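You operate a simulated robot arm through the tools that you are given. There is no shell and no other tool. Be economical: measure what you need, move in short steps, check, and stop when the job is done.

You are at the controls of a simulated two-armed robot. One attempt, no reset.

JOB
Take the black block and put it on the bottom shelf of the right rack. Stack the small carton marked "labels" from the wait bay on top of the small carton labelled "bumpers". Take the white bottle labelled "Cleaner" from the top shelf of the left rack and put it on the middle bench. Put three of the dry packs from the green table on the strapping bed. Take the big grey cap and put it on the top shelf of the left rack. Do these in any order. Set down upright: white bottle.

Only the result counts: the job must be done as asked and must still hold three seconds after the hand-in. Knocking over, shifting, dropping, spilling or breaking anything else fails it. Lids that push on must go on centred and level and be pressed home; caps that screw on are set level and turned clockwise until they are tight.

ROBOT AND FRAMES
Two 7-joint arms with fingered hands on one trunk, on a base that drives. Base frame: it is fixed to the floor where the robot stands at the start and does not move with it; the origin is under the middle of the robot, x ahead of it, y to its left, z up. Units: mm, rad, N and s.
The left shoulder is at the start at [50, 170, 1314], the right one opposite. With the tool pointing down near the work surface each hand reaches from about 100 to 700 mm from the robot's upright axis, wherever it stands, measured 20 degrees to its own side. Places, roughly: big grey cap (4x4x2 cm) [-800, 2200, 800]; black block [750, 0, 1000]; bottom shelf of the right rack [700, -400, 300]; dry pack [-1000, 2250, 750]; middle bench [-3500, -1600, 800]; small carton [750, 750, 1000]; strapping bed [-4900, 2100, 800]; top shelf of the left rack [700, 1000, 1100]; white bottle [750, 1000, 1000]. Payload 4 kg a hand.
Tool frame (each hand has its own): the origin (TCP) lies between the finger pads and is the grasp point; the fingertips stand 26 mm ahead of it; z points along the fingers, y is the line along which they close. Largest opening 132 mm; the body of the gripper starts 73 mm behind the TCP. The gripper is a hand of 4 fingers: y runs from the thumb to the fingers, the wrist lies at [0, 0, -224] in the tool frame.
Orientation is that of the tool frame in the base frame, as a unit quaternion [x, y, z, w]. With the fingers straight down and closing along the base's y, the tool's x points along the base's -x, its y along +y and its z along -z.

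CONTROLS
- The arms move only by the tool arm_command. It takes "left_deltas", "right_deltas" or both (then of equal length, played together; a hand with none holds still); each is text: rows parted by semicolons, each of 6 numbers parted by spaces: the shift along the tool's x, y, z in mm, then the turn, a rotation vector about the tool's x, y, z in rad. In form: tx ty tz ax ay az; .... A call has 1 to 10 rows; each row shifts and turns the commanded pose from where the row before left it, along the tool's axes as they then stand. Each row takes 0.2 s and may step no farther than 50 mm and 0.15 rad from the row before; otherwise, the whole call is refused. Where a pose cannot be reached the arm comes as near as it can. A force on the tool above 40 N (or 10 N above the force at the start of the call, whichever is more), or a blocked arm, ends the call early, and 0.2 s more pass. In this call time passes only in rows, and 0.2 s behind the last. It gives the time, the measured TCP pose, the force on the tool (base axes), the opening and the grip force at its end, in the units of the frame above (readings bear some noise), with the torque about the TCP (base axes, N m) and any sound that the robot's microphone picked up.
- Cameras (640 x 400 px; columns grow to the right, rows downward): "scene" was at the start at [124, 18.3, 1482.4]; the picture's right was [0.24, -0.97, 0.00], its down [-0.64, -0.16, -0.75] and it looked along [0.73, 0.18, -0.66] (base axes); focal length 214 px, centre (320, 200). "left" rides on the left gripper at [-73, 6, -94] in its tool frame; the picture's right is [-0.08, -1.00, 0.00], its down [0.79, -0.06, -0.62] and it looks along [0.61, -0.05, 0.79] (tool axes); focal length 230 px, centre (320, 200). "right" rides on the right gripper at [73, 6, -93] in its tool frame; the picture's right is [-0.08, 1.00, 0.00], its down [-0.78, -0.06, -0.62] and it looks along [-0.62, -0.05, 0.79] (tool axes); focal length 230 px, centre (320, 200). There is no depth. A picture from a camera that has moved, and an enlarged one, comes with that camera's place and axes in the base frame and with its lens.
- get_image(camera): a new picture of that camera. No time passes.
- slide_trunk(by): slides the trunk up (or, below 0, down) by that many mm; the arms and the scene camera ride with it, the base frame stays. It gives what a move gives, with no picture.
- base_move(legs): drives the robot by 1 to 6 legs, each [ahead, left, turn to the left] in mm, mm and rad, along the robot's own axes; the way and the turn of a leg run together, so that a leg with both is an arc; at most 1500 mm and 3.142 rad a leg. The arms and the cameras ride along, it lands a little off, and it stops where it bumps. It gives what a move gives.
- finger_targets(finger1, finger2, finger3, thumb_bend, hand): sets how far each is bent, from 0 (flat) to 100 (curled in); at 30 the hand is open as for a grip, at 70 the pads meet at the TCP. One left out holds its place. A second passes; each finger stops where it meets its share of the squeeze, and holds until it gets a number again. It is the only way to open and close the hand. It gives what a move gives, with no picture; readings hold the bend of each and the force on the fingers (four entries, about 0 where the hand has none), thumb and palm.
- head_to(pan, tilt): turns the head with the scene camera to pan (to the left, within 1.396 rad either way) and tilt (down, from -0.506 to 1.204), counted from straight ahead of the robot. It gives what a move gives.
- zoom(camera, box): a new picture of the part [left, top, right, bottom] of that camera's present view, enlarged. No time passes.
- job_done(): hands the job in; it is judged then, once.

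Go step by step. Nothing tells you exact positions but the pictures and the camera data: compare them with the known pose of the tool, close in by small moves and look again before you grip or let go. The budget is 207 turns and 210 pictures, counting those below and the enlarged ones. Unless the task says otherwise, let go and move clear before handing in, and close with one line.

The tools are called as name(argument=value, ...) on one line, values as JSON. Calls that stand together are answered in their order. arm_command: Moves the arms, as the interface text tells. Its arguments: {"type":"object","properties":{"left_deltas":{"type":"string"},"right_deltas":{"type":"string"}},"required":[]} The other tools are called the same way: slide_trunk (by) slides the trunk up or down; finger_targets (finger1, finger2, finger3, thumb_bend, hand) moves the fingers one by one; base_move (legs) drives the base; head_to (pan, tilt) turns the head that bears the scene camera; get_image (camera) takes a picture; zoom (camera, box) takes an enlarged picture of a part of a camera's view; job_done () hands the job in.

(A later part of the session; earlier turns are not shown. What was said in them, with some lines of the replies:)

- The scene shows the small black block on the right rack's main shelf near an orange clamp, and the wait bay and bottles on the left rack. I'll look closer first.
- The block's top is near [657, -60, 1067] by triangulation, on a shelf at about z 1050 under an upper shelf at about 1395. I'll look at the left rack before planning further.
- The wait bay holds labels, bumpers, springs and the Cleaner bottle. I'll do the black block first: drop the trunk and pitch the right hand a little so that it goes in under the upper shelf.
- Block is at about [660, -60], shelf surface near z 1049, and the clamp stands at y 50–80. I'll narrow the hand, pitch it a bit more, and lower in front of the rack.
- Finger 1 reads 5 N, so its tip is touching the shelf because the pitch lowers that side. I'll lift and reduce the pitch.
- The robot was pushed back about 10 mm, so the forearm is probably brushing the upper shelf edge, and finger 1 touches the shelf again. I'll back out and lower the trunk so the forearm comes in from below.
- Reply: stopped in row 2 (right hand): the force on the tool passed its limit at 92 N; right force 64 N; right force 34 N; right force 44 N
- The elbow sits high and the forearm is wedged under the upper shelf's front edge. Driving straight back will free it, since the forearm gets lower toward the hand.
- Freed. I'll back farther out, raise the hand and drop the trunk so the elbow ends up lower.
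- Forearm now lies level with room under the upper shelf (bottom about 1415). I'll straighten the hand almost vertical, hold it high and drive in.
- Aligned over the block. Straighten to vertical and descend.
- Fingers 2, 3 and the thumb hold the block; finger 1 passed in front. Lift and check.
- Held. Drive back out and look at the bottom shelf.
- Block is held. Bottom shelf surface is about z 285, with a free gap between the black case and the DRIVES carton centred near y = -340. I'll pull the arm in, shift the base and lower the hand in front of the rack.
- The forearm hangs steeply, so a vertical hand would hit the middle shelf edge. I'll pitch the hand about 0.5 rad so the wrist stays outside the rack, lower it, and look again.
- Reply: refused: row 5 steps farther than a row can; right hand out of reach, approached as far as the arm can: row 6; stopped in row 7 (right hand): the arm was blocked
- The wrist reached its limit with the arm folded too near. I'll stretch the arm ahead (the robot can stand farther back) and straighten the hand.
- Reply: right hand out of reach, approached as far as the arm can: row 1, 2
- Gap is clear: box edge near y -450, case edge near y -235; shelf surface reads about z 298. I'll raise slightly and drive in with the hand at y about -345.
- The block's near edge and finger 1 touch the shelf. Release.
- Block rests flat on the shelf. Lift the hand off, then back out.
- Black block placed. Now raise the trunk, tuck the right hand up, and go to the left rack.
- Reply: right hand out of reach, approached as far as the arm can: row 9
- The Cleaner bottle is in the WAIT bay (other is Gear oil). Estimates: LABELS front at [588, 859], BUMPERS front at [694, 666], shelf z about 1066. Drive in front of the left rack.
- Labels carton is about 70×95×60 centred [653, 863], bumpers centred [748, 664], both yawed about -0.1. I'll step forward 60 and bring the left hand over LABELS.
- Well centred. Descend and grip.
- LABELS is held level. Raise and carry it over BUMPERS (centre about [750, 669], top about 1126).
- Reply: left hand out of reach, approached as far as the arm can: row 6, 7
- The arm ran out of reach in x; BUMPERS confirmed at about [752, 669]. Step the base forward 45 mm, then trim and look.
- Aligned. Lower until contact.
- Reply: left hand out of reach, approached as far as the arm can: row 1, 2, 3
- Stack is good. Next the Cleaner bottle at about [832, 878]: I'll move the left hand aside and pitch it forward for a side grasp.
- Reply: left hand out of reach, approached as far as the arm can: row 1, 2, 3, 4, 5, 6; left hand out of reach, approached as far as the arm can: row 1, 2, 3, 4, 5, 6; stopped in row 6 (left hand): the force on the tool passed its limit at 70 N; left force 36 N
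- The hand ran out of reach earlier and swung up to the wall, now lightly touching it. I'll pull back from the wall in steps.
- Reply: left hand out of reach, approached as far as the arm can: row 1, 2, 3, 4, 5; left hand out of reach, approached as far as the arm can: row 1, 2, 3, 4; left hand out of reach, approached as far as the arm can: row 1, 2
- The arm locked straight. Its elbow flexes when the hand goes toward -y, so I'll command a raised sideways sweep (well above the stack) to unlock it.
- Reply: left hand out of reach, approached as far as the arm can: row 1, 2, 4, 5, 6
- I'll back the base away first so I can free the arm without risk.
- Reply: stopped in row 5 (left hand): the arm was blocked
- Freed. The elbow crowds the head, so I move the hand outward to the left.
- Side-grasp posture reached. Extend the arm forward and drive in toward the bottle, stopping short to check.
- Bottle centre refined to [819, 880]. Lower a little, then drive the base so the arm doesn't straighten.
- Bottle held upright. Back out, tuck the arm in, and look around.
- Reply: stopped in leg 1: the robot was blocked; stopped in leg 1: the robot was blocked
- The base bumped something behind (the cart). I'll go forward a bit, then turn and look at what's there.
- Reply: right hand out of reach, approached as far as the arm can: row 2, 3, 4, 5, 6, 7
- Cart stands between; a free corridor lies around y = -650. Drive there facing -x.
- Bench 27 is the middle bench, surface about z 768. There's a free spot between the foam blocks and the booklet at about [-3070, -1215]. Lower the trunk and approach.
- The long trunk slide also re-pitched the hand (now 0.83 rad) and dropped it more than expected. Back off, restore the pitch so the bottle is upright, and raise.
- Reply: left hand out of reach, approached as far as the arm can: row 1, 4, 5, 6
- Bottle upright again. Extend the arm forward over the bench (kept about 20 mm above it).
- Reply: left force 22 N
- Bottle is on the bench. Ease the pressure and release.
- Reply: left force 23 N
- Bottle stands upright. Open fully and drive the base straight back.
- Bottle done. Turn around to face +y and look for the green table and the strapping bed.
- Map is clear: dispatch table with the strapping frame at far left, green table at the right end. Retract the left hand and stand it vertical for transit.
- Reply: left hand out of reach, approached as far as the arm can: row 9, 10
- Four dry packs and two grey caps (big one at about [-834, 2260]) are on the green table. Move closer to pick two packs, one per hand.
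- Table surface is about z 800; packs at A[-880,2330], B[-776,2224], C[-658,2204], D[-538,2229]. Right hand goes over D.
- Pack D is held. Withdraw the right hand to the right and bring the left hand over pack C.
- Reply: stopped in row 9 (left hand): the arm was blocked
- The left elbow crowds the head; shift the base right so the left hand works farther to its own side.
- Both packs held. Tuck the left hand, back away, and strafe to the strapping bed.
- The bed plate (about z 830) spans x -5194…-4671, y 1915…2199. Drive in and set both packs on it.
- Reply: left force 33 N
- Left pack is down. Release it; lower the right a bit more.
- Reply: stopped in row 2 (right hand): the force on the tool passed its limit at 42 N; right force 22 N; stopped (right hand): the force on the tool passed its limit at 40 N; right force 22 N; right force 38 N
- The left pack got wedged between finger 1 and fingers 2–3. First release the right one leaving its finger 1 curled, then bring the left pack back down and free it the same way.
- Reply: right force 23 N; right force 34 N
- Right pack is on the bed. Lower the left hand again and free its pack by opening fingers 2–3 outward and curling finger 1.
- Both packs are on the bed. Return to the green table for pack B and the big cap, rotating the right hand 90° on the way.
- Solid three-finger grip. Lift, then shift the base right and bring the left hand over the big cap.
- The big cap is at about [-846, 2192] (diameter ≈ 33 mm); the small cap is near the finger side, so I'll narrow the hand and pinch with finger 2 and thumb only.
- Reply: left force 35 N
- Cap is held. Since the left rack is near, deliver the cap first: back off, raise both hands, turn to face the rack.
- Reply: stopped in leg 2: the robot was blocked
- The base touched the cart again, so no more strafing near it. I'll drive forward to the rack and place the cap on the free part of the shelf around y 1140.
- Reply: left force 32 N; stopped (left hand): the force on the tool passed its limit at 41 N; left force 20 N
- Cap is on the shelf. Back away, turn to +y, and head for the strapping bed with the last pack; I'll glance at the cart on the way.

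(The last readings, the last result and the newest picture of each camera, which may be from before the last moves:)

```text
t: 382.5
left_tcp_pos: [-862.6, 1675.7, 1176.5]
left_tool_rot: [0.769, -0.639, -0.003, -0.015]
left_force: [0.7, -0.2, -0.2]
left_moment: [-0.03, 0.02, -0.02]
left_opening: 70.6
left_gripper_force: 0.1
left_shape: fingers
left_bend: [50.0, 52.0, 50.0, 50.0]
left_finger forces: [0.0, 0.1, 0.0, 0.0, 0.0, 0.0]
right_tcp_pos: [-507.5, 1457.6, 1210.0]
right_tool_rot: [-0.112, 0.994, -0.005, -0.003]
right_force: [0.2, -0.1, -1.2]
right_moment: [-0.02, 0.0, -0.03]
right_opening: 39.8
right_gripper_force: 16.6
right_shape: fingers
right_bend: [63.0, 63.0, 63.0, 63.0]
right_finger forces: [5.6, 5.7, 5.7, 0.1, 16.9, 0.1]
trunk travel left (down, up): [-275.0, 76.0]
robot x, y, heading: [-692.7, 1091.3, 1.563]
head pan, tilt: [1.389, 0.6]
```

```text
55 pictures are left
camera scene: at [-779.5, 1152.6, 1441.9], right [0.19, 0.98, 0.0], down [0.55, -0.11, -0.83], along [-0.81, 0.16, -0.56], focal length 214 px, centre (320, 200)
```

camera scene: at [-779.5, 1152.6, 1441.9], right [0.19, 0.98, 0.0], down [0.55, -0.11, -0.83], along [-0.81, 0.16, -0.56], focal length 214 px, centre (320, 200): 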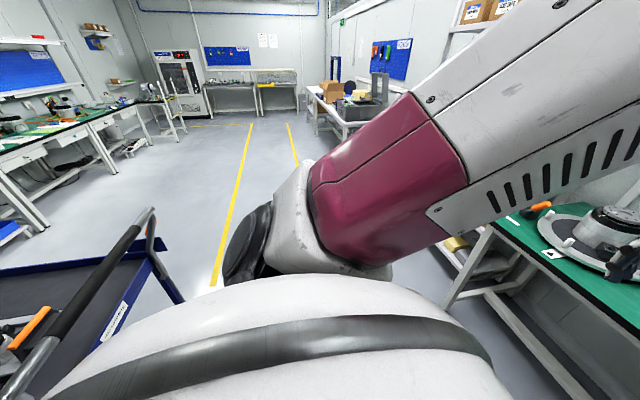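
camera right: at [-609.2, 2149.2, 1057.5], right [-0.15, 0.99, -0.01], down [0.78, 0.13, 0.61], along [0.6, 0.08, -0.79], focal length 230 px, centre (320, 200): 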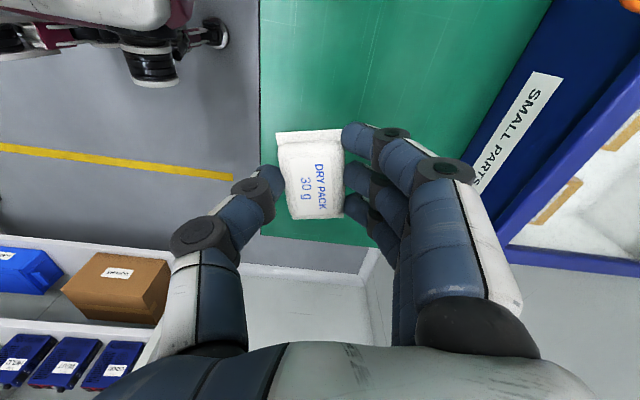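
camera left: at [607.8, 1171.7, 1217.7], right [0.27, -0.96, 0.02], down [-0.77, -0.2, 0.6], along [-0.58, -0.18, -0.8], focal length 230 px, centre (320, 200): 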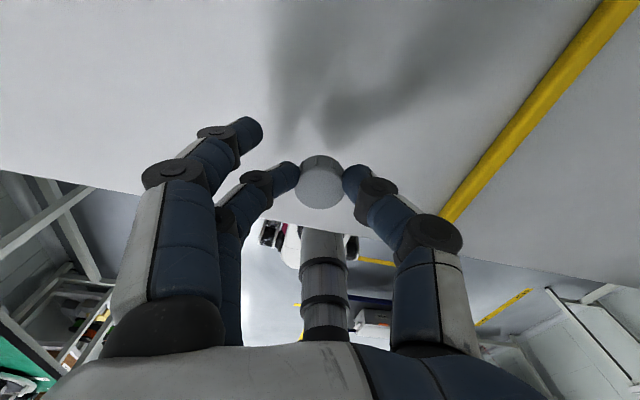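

base_move(legs=[[0, 1400, 0], [0, 1400, 0], [0, 1400, 0.01]])

slide_trunk(by=-120)

head_to(pan=0.0, tilt=0.6)

get_image(camera="scene")

```text
t: 419.0
left_tcp_pos: [-5041.0, 1803.6, 1175.3]
left_tool_rot: [0.761, -0.649, -0.001, -0.015]
left_force: [-0.5, -0.7, -0.9]
left_moment: [-0.03, 0.01, 0.03]
left_opening: 70.4
left_gripper_force: 0.0
left_shape: fingers
left_bend: [50.0, 52.0, 50.0, 50.0]
left_finger forces: [0.0, 0.1, 0.0, 0.1, 0.0, 0.0]
right_tcp_pos: [-4691.9, 1575.0, 1210.8]
right_tool_rot: [-0.098, 0.995, -0.005, -0.004]
right_force: [-1.0, -0.3, -0.7]
right_moment: [-0.01, 0.0, 0.02]
right_opening: 39.7
right_gripper_force: 17.2
right_shape: fingers
right_bend: [63.0, 63.0, 63.0, 63.0]
right_finger forces: [5.6, 5.6, 5.6, 0.0, 16.9, 0.0]
trunk travel left (down, up): [-275.0, 76.0]
robot x, y, heading: [-4889.9, 1215.8, 1.532]
head pan, tilt: [1.389, 0.6]
```

```text
t: 420.5
left_tcp_pos: [-5042.0, 1800.8, 1057.4]
left_tool_rot: [0.761, -0.648, -0.003, -0.016]
left_force: [0.3, -0.7, 0.8]
left_moment: [0.03, 0.01, 0.0]
left_opening: 70.4
left_gripper_force: 0.1
left_shape: fingers
left_bend: [50.0, 52.0, 50.0, 50.0]
left_finger forces: [0.0, 0.0, 0.0, 0.1, 0.0, 0.0]
right_tcp_pos: [-4691.8, 1574.2, 1092.2]
right_tool_rot: [-0.098, 0.995, -0.004, -0.004]
right_force: [-0.9, -0.7, 0.8]
right_moment: [0.06, 0.0, 0.0]
right_opening: 40.0
right_gripper_force: 17.3
right_shape: fingers
right_bend: [63.0, 63.0, 63.0, 63.0]
right_finger forces: [5.7, 5.7, 5.6, 0.0, 17.0, 0.0]
trunk travel left (down, up): [-155.0, 196.0]
robot x, y, heading: [-4887.7, 1215.9, 1.534]
head pan, tilt: [1.389, 0.6]
```

```text
t: 422.1
left_tcp_pos: [-5042.0, 1801.5, 1057.6]
left_tool_rot: [0.76, -0.649, -0.002, -0.016]
left_force: [0.0, -0.5, 0.5]
left_moment: [0.0, 0.01, 0.01]
left_opening: 70.5
left_gripper_force: 0.0
left_shape: fingers
left_bend: [50.0, 52.0, 50.0, 50.0]
left_finger forces: [0.0, 0.0, 0.0, 0.1, 0.0, 0.1]
right_tcp_pos: [-4691.7, 1575.2, 1090.1]
right_tool_rot: [-0.098, 0.995, -0.005, -0.005]
right_force: [0.7, 0.2, 0.2]
right_moment: [0.02, 0.01, 0.01]
right_opening: 39.8
right_gripper_force: 17.2
right_shape: fingers
right_bend: [63.0, 63.0, 63.0, 63.0]
right_finger forces: [5.6, 5.6, 5.5, 0.0, 16.9, 0.0]
trunk travel left (down, up): [-155.0, 196.0]
robot x, y, heading: [-4889.6, 1214.3, 1.534]
head pan, tilt: [0.0, 0.6]
```

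```text
54 pictures are left
camera scene: at [-4879.8, 1412.8, 1318.4], right [1.0, -0.04, 0.0], down [-0.02, -0.56, -0.83], along [0.03, 0.82, -0.56], focal length 214 px, centre (320, 200)
```

scene: 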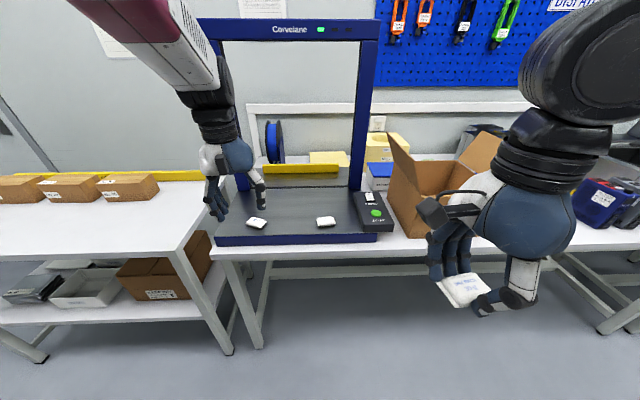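

arm_command(left_deltas="45 0 0 0 0 0; 45 0 0 0 0 0; 45 0 0 0 0 0; 45 0 0 0 0 0", right_deltas="0 0 -5 0 0 0; 0 0 0 0 0 0; 0 0 0 0 0 0; 0 0 0 0 0 0")

base_move(legs=[[0, 190, 0.035], [250, 0, 0]])

arm_command(right_deltas="8 40 20 0 0 0; 8 40 20 0 0 0; 8 40 20 0 0 0; 8 35 20 0 0 0; 0 0 30 0 0 0")

get_image(camera="right")

get_image(camera="scene")

```text
t: 423.1
left_tcp_pos: [-5031.4, 1708.4, 995.5]
left_tool_rot: [0.773, -0.633, 0.031, -0.033]
left_force: [0.0, -0.4, -1.8]
left_moment: [0.04, 0.0, -0.01]
left_opening: 70.5
left_gripper_force: 0.1
left_shape: fingers
left_bend: [50.0, 52.0, 50.0, 50.0]
left_finger forces: [0.0, 0.0, 0.0, 0.1, 0.0, 0.0]
left hand out of reach, approached as far as the arm can: row 2, 3, 4
right_tcp_pos: [-4692.6, 1575.6, 1094.9]
right_tool_rot: [-0.098, 0.995, -0.006, -0.004]
right_force: [-0.3, 1.2, 0.3]
right_moment: [-0.03, 0.01, 0.01]
right_opening: 39.9
right_gripper_force: 17.1
right_shape: fingers
right_bend: [63.0, 63.0, 63.0, 63.0]
right_finger forces: [5.6, 5.6, 5.6, 0.0, 16.9, 0.0]
trunk travel left (down, up): [-155.0, 196.0]
robot x, y, heading: [-4888.5, 1214.7, 1.531]
head pan, tilt: [0.0, 0.6]
```

```text
t: 426.8
left_tcp_pos: [-5233.7, 1961.0, 998.8]
left_tool_rot: [0.781, -0.623, 0.028, -0.038]
left_force: [0.2, 1.1, -0.7]
left_moment: [-0.01, -0.01, 0.01]
left_opening: 70.0
left_gripper_force: 0.0
left_shape: fingers
left_bend: [50.0, 52.0, 50.0, 50.0]
left_finger forces: [0.1, 0.0, 0.1, 0.1, 0.0, 0.0]
right_tcp_pos: [-4891.0, 1838.6, 1095.8]
right_tool_rot: [-0.113, 0.994, -0.006, -0.004]
right_force: [0.5, 0.5, -0.6]
right_moment: [0.01, 0.01, -0.01]
right_opening: 40.0
right_gripper_force: 16.4
right_shape: fingers
right_bend: [63.0, 63.0, 63.0, 63.0]
right_finger forces: [5.7, 5.7, 5.5, 0.0, 17.0, 0.1]
trunk travel left (down, up): [-155.0, 196.0]
robot x, y, heading: [-5079.3, 1468.5, 1.568]
head pan, tilt: [0.0, 0.6]
```

```text
t: 428.0
left_tcp_pos: [-5233.5, 1961.3, 1000.9]
left_tool_rot: [0.782, -0.621, 0.031, -0.041]
left_force: [0.0, 0.1, -0.7]
left_moment: [0.02, 0.03, 0.02]
left_opening: 70.4
left_gripper_force: 0.2
left_shape: fingers
left_bend: [50.0, 52.0, 50.0, 50.0]
left_finger forces: [0.0, 0.0, 0.1, 0.0, 0.0, 0.1]
right_tcp_pos: [-4958.6, 1979.7, 982.3]
right_tool_rot: [-0.114, 0.993, -0.005, -0.003]
right_force: [0.6, 0.4, 0.5]
right_moment: [0.02, 0.0, 0.04]
right_opening: 40.0
right_gripper_force: 17.2
right_shape: fingers
right_bend: [63.0, 63.0, 63.0, 63.0]
right_finger forces: [5.6, 5.7, 5.7, 0.1, 17.0, 0.1]
trunk travel left (down, up): [-155.0, 196.0]
robot x, y, heading: [-5078.2, 1470.7, 1.563]
head pan, tilt: [0.0, 0.6]
```

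```text
53 pictures are left
camera right: at [-5030.5, 1969.3, 1076.6], right [-0.15, 0.99, -0.01], down [0.78, 0.12, 0.61], along [0.6, 0.08, -0.79], focal length 230 px, centre (320, 200)
```

right: 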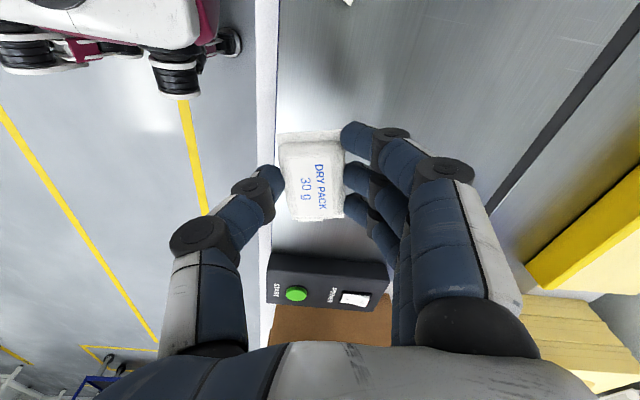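

```text
52 pictures are left
camera scene: at [-5075.2, 1669.2, 1318.4], right [1.0, -0.01, 0.0], down [0.0, -0.56, -0.83], along [0.0, 0.83, -0.56], focal length 214 px, centre (320, 200)
```

scene: 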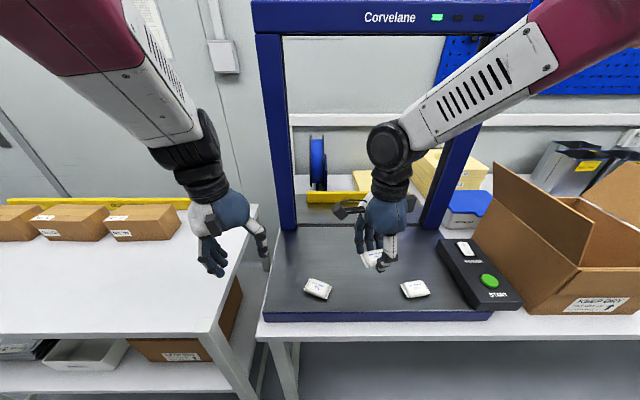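

arm_command(right_deltas="6 25 25 0 0 0; 0 0 40 0 0 0; 0 0 35 0 0 0; 0 0 10 0 0 0")

arm_command(right_deltas="0 0 4 0 0 0; 0 0 3 0 0 0")

get_image(camera="right")

```text
t: 429.0
left_tcp_pos: [-5233.2, 1961.7, 1000.8]
left_tool_rot: [0.782, -0.622, 0.031, -0.041]
left_force: [0.2, 0.6, -0.5]
left_moment: [-0.03, -0.02, 0.01]
left_opening: 70.3
left_gripper_force: 0.1
left_shape: fingers
left_bend: [50.0, 52.0, 50.0, 50.0]
left_finger forces: [0.1, 0.1, 0.0, 0.2, 0.1, 0.1]
right_tcp_pos: [-4972.8, 2001.0, 874.6]
right_tool_rot: [-0.113, 0.994, -0.005, -0.004]
right_force: [0.7, 0.4, 0.4]
right_moment: [-0.01, 0.0, -0.03]
right_opening: 39.9
right_gripper_force: 16.7
right_shape: fingers
right_bend: [63.0, 63.0, 63.0, 63.0]
right_finger forces: [5.7, 5.7, 5.6, 0.1, 17.0, 0.0]
trunk travel left (down, up): [-155.0, 196.0]
robot x, y, heading: [-5077.8, 1472.9, 1.56]
head pan, tilt: [0.0, 0.6]
```

```text
t: 429.6
left_tcp_pos: [-5234.1, 1961.9, 999.4]
left_tool_rot: [0.782, -0.622, 0.03, -0.041]
left_force: [-0.6, -0.7, -0.7]
left_moment: [0.02, -0.02, -0.02]
left_opening: 70.8
left_gripper_force: 0.0
left_shape: fingers
left_bend: [50.0, 52.0, 50.0, 50.0]
left_finger forces: [0.1, 0.0, 0.1, 0.1, 0.0, 0.0]
right_tcp_pos: [-4972.8, 1999.9, 865.8]
right_tool_rot: [-0.113, 0.994, -0.006, -0.004]
right_force: [0.3, -0.2, -0.4]
right_moment: [-0.02, 0.0, 0.04]
right_opening: 39.7
right_gripper_force: 17.1
right_shape: fingers
right_bend: [63.0, 63.0, 63.0, 63.0]
right_finger forces: [5.7, 5.7, 5.6, 0.0, 17.0, 0.0]
trunk travel left (down, up): [-155.0, 196.0]
robot x, y, heading: [-5075.9, 1470.8, 1.565]
head pan, tilt: [0.0, 0.6]
```

```text
51 pictures are left
camera right: at [-5043.1, 1990.3, 959.4], right [-0.15, 0.99, -0.01], down [0.78, 0.13, 0.61], along [0.6, 0.08, -0.79], focal length 230 px, centre (320, 200)
```

right: 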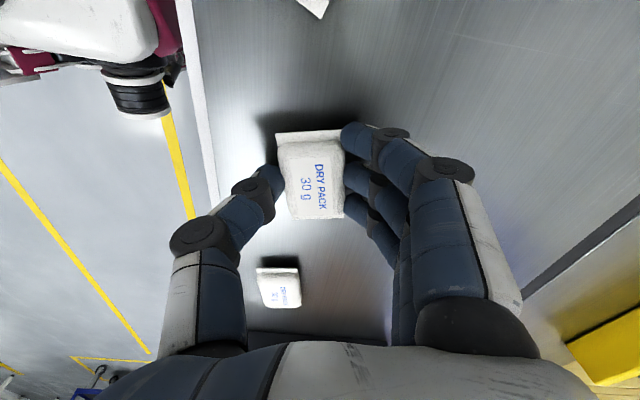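

arm_command(right_deltas="0 0 3 0 0 0")

arm_command(right_deltas="0 0 2 0 0 0")

```text
t: 430.0
left_tcp_pos: [-5234.6, 1961.3, 1000.2]
left_tool_rot: [0.782, -0.621, 0.031, -0.041]
left_force: [-0.3, -0.1, -0.2]
left_moment: [-0.02, -0.01, -0.01]
left_opening: 70.4
left_gripper_force: 0.1
left_shape: fingers
left_bend: [50.0, 52.0, 50.0, 50.0]
left_finger forces: [0.0, 0.1, 0.0, 0.0, 0.0, 0.1]
right_tcp_pos: [-4972.2, 2002.1, 863.0]
right_tool_rot: [-0.113, 0.994, -0.005, -0.004]
right_force: [-0.5, 0.1, 0.4]
right_moment: [-0.01, 0.04, -0.04]
right_opening: 39.7
right_gripper_force: 16.8
right_shape: fingers
right_bend: [63.0, 63.0, 63.0, 63.0]
right_finger forces: [5.7, 5.6, 5.6, 0.1, 17.0, 0.0]
trunk travel left (down, up): [-155.0, 196.0]
robot x, y, heading: [-5081.0, 1469.5, 1.561]
head pan, tilt: [0.0, 0.6]
```

```text
t: 430.4
left_tcp_pos: [-5234.3, 1960.8, 1001.2]
left_tool_rot: [0.782, -0.622, 0.031, -0.041]
left_force: [0.0, 0.9, 0.2]
left_moment: [0.0, 0.0, -0.01]
left_opening: 70.4
left_gripper_force: 0.1
left_shape: fingers
left_bend: [50.0, 52.0, 50.0, 50.0]
left_finger forces: [0.0, 0.0, 0.1, 0.1, 0.0, 0.0]
right_tcp_pos: [-4972.8, 1999.6, 861.9]
right_tool_rot: [-0.113, 0.994, -0.005, -0.003]
right_force: [0.5, 0.4, 3.7]
right_moment: [-0.11, 0.0, 0.0]
right_opening: 39.9
right_gripper_force: 18.2
right_shape: fingers
right_bend: [63.0, 63.0, 63.0, 63.0]
right_finger forces: [5.9, 5.8, 6.0, 0.0, 17.9, 0.0]
trunk travel left (down, up): [-155.0, 196.0]
robot x, y, heading: [-5075.6, 1469.0, 1.566]
head pan, tilt: [0.0, 0.6]
```

Contact. Release and lift clear.

finger_targets(hand="right", finger1=44, finger2=44, finger3=44, thumb_bend=44)

arm_command(right_deltas="0 0 -20 0 0 0; 0 0 -40 0 0 0; 0 0 -45 0 0 0")

base_move(legs=[[-350, 0, 0]])

zoom(camera="scene", box=[220, 120, 480, 290])

```text
t: 431.4
left_tcp_pos: [-5233.9, 1960.9, 1000.2]
left_tool_rot: [0.781, -0.622, 0.031, -0.043]
left_force: [-1.1, -0.5, 0.8]
left_moment: [0.01, -0.01, 0.04]
left_opening: 70.4
left_gripper_force: 0.0
left_shape: fingers
left_bend: [50.0, 52.0, 50.0, 50.0]
left_finger forces: [0.0, 0.1, 0.0, 0.1, 0.0, 0.1]
right_tcp_pos: [-4971.6, 2001.0, 862.3]
right_tool_rot: [-0.113, 0.994, -0.005, -0.003]
right_force: [0.5, -0.7, 5.1]
right_moment: [0.28, -0.06, -0.03]
right_opening: 89.7
right_gripper_force: 2.8
right_shape: fingers
right_bend: [44.0, 44.0, 45.0, 44.0]
right_finger forces: [0.1, 0.1, 5.1, 0.1, 0.0, 0.0]
trunk travel left (down, up): [-155.0, 196.0]
robot x, y, heading: [-5078.5, 1471.9, 1.565]
head pan, tilt: [0.0, 0.6]
```

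```text
t: 432.2
left_tcp_pos: [-5233.3, 1960.5, 1000.2]
left_tool_rot: [0.782, -0.621, 0.03, -0.042]
left_force: [-0.5, 0.4, -0.7]
left_moment: [0.01, 0.01, -0.01]
left_opening: 70.4
left_gripper_force: 0.2
left_shape: fingers
left_bend: [50.0, 52.0, 50.0, 50.0]
left_finger forces: [0.1, 0.1, 0.0, 0.1, 0.0, 0.1]
right_tcp_pos: [-4971.0, 2002.8, 967.7]
right_tool_rot: [-0.114, 0.993, -0.005, -0.004]
right_force: [0.0, -0.7, 0.7]
right_moment: [0.0, -0.02, 0.02]
right_opening: 89.8
right_gripper_force: 0.1
right_shape: fingers
right_bend: [44.0, 44.0, 44.0, 44.0]
right_finger forces: [0.0, 0.1, 0.0, 0.0, 0.1, 0.0]
trunk travel left (down, up): [-155.0, 196.0]
robot x, y, heading: [-5078.8, 1468.5, 1.558]
head pan, tilt: [0.0, 0.6]
```

```text
t: 434.5
left_tcp_pos: [-5235.4, 1612.6, 999.4]
left_tool_rot: [0.781, -0.622, 0.031, -0.041]
left_force: [0.1, 0.5, 1.1]
left_moment: [0.0, -0.01, 0.02]
left_opening: 70.6
left_gripper_force: 0.1
left_shape: fingers
left_bend: [50.0, 52.0, 50.0, 50.0]
left_finger forces: [0.1, 0.0, 0.1, 0.0, 0.0, 0.0]
right_tcp_pos: [-4972.0, 1655.6, 966.7]
right_tool_rot: [-0.114, 0.994, -0.005, -0.004]
right_force: [0.6, -0.4, 0.8]
right_moment: [0.01, -0.01, -0.01]
right_opening: 90.2
right_gripper_force: 0.1
right_shape: fingers
right_bend: [44.0, 44.0, 44.0, 44.0]
right_finger forces: [0.1, 0.0, 0.0, 0.1, 0.0, 0.1]
trunk travel left (down, up): [-155.0, 196.0]
robot x, y, heading: [-5077.4, 1121.9, 1.567]
head pan, tilt: [0.0, 0.6]
```

```text
2.35 times, centred on (350, 205) of scene
camera zoom: at [-5077.0, 1320.3, 1318.4], right [1.0, 0.0, 0.0], down [0.0, -0.56, -0.83], along [0.0, 0.83, -0.56], focal length 505 px, centre (249, 188)
```

zoom: 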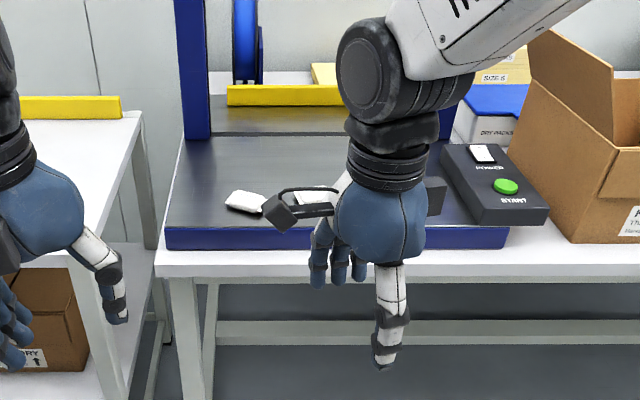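

All five items are done. Because the base touched the cart twice, I'll check whether the cart still stands where it was before handing in.

base_move(legs=[[0, -1500, 0], [0, -1500, 0], [0, -1450, 0]])

base_move(legs=[[0, -330, 0], [-850, 0, 0]])

head_to(pan=1.39, tilt=0.75)

get_image(camera="scene")

```text
t: 473.4
left_tcp_pos: [-775.7, 1680.7, 1001.0]
left_tool_rot: [0.796, -0.602, 0.03, -0.044]
left_force: [0.0, 0.1, 0.2]
left_moment: [-0.01, 0.06, 0.02]
left_opening: 70.3
left_gripper_force: 0.0
left_shape: fingers
left_bend: [50.0, 52.0, 50.0, 50.0]
left_finger forces: [0.0, 0.1, 0.0, 0.0, 0.0, 0.1]
right_tcp_pos: [-513.8, 1735.3, 966.6]
right_tool_rot: [-0.139, 0.99, -0.006, -0.003]
right_force: [-0.1, -1.4, -0.2]
right_moment: [-0.04, -0.01, 0.02]
right_opening: 89.7
right_gripper_force: 0.1
right_shape: fingers
right_bend: [44.0, 44.0, 44.0, 44.0]
right_finger forces: [0.0, 0.0, 0.0, 0.0, 0.0, 0.1]
trunk travel left (down, up): [-155.0, 196.0]
robot x, y, heading: [-597.4, 1195.3, 1.61]
head pan, tilt: [0.0, 0.6]
```

```text
t: 481.0
left_tcp_pos: [-409.6, 846.5, 1000.2]
left_tool_rot: [0.798, -0.601, 0.03, -0.043]
left_force: [0.2, -0.7, 0.0]
left_moment: [-0.01, -0.03, -0.01]
left_opening: 70.3
left_gripper_force: 0.0
left_shape: fingers
left_bend: [50.0, 52.0, 50.0, 50.0]
left_finger forces: [0.0, 0.0, 0.0, 0.0, 0.0, 0.1]
right_tcp_pos: [-149.0, 905.1, 967.6]
right_tool_rot: [-0.14, 0.99, -0.006, -0.004]
right_force: [-0.4, -0.2, -0.5]
right_moment: [0.0, -0.01, 0.02]
right_opening: 89.9
right_gripper_force: 0.0
right_shape: fingers
right_bend: [44.0, 44.0, 44.0, 44.0]
right_finger forces: [0.1, 0.0, 0.0, 0.0, 0.1, 0.0]
trunk travel left (down, up): [-155.0, 196.0]
robot x, y, heading: [-228.3, 364.4, 1.619]
head pan, tilt: [0.0, 0.6]
```

```text
t: 482.5
left_tcp_pos: [-412.0, 846.7, 1000.5]
left_tool_rot: [0.798, -0.6, 0.033, -0.044]
left_force: [-0.1, 0.5, 1.1]
left_moment: [0.0, -0.04, -0.01]
left_opening: 70.5
left_gripper_force: 0.0
left_shape: fingers
left_bend: [50.0, 52.0, 50.0, 50.0]
left_finger forces: [0.1, 0.1, 0.0, 0.0, 0.1, 0.0]
right_tcp_pos: [-148.7, 903.7, 967.4]
right_tool_rot: [-0.14, 0.99, -0.005, -0.003]
right_force: [-0.3, -0.3, 0.5]
right_moment: [-0.03, -0.02, 0.01]
right_opening: 90.0
right_gripper_force: 0.0
right_shape: fingers
right_bend: [44.0, 44.0, 44.0, 44.0]
right_finger forces: [0.1, 0.1, 0.0, 0.0, 0.0, 0.1]
trunk travel left (down, up): [-155.0, 196.0]
robot x, y, heading: [-230.1, 366.0, 1.621]
head pan, tilt: [1.389, 0.75]
```

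```text
49 pictures are left
camera scene: at [-249.4, 561.7, 1315.1], right [0.98, 0.19, 0.0], down [0.11, -0.58, -0.8], along [-0.15, 0.79, -0.59], focal length 214 px, centre (320, 200)
```

scene: 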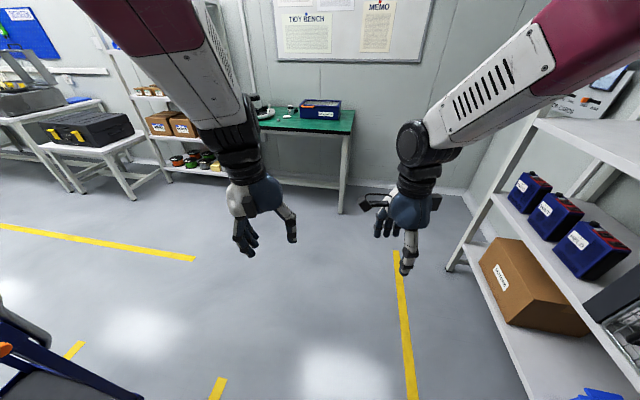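

The arm blocks the head pan; turn the base instead, the hands staying short of the cart.

base_move(legs=[[0, -200, 0], [0, 0, 1.3]])

head_to(pan=0.0, tilt=0.8)

get_image(camera="scene")

get_image(camera="right")

```text
t: 488.1
left_tcp_pos: [-541.6, 330.9, 1000.0]
left_tool_rot: [0.998, 0.006, -0.002, -0.056]
left_force: [0.3, -0.6, 0.3]
left_moment: [0.0, -0.02, 0.01]
left_opening: 70.5
left_gripper_force: 0.1
left_shape: fingers
left_bend: [50.0, 52.0, 50.0, 50.0]
left_finger forces: [0.0, 0.0, 0.1, 0.0, 0.0, 0.0]
right_tcp_pos: [-526.6, 596.6, 967.5]
right_tool_rot: [0.71, -0.704, 0.007, -0.001]
right_force: [0.4, 0.2, -0.3]
right_moment: [0.03, 0.0, -0.02]
right_opening: 89.9
right_gripper_force: 0.1
right_shape: fingers
right_bend: [44.0, 44.0, 44.0, 44.0]
right_finger forces: [0.1, 0.0, 0.1, 0.0, 0.1, 0.0]
trunk travel left (down, up): [-155.0, 196.0]
robot x, y, heading: [-29.4, 378.7, 2.923]
head pan, tilt: [1.389, 0.75]
```

```text
t: 489.6
left_tcp_pos: [-542.7, 330.9, 1002.0]
left_tool_rot: [0.998, 0.005, -0.002, -0.055]
left_force: [-0.1, 0.3, -0.5]
left_moment: [-0.01, -0.01, -0.02]
left_opening: 70.5
left_gripper_force: 0.0
left_shape: fingers
left_bend: [50.0, 52.0, 50.0, 50.0]
left_finger forces: [0.0, 0.0, 0.0, 0.0, 0.1, 0.0]
right_tcp_pos: [-525.9, 596.2, 967.9]
right_tool_rot: [0.71, -0.704, 0.007, 0.0]
right_force: [0.0, 0.3, 0.4]
right_moment: [-0.02, 0.0, -0.01]
right_opening: 89.9
right_gripper_force: 0.0
right_shape: fingers
right_bend: [44.0, 44.0, 44.0, 44.0]
right_finger forces: [0.0, 0.0, 0.0, 0.0, 0.1, 0.0]
trunk travel left (down, up): [-155.0, 196.0]
robot x, y, heading: [-27.3, 376.4, 2.919]
head pan, tilt: [0.0, 0.799]
```

```text
48 pictures are left
camera scene: at [-214.2, 416.5, 1301.5], right [0.22, 0.98, 0.0], down [0.7, -0.16, -0.7], along [-0.68, 0.15, -0.72], focal length 214 px, centre (320, 200)
```

scene: 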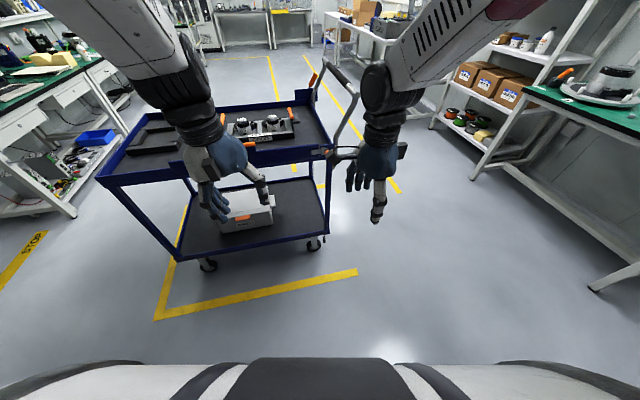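

```text
47 pictures are left
camera right: at [-530.5, 523.9, 1059.9], right [-1.0, 0.07, -0.01], down [0.05, 0.79, 0.61], along [0.05, 0.61, -0.79], focal length 230 px, centre (320, 200)
```

right: 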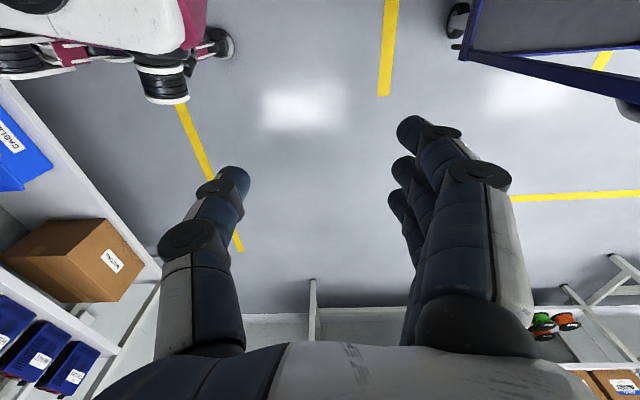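

The cart stands where it was within my measuring error (about 2 cm), with the wheel-to-line gaps unchanged. Every item is placed and both hands are clear, so I'm handing in.

job_done()

```text
The job is handed in.
```

All five tasks are done as asked, both hands are clear, and the job is handed in. The base touched the cart twice; it looked unmoved, but I can only tell that to about 2 cm.
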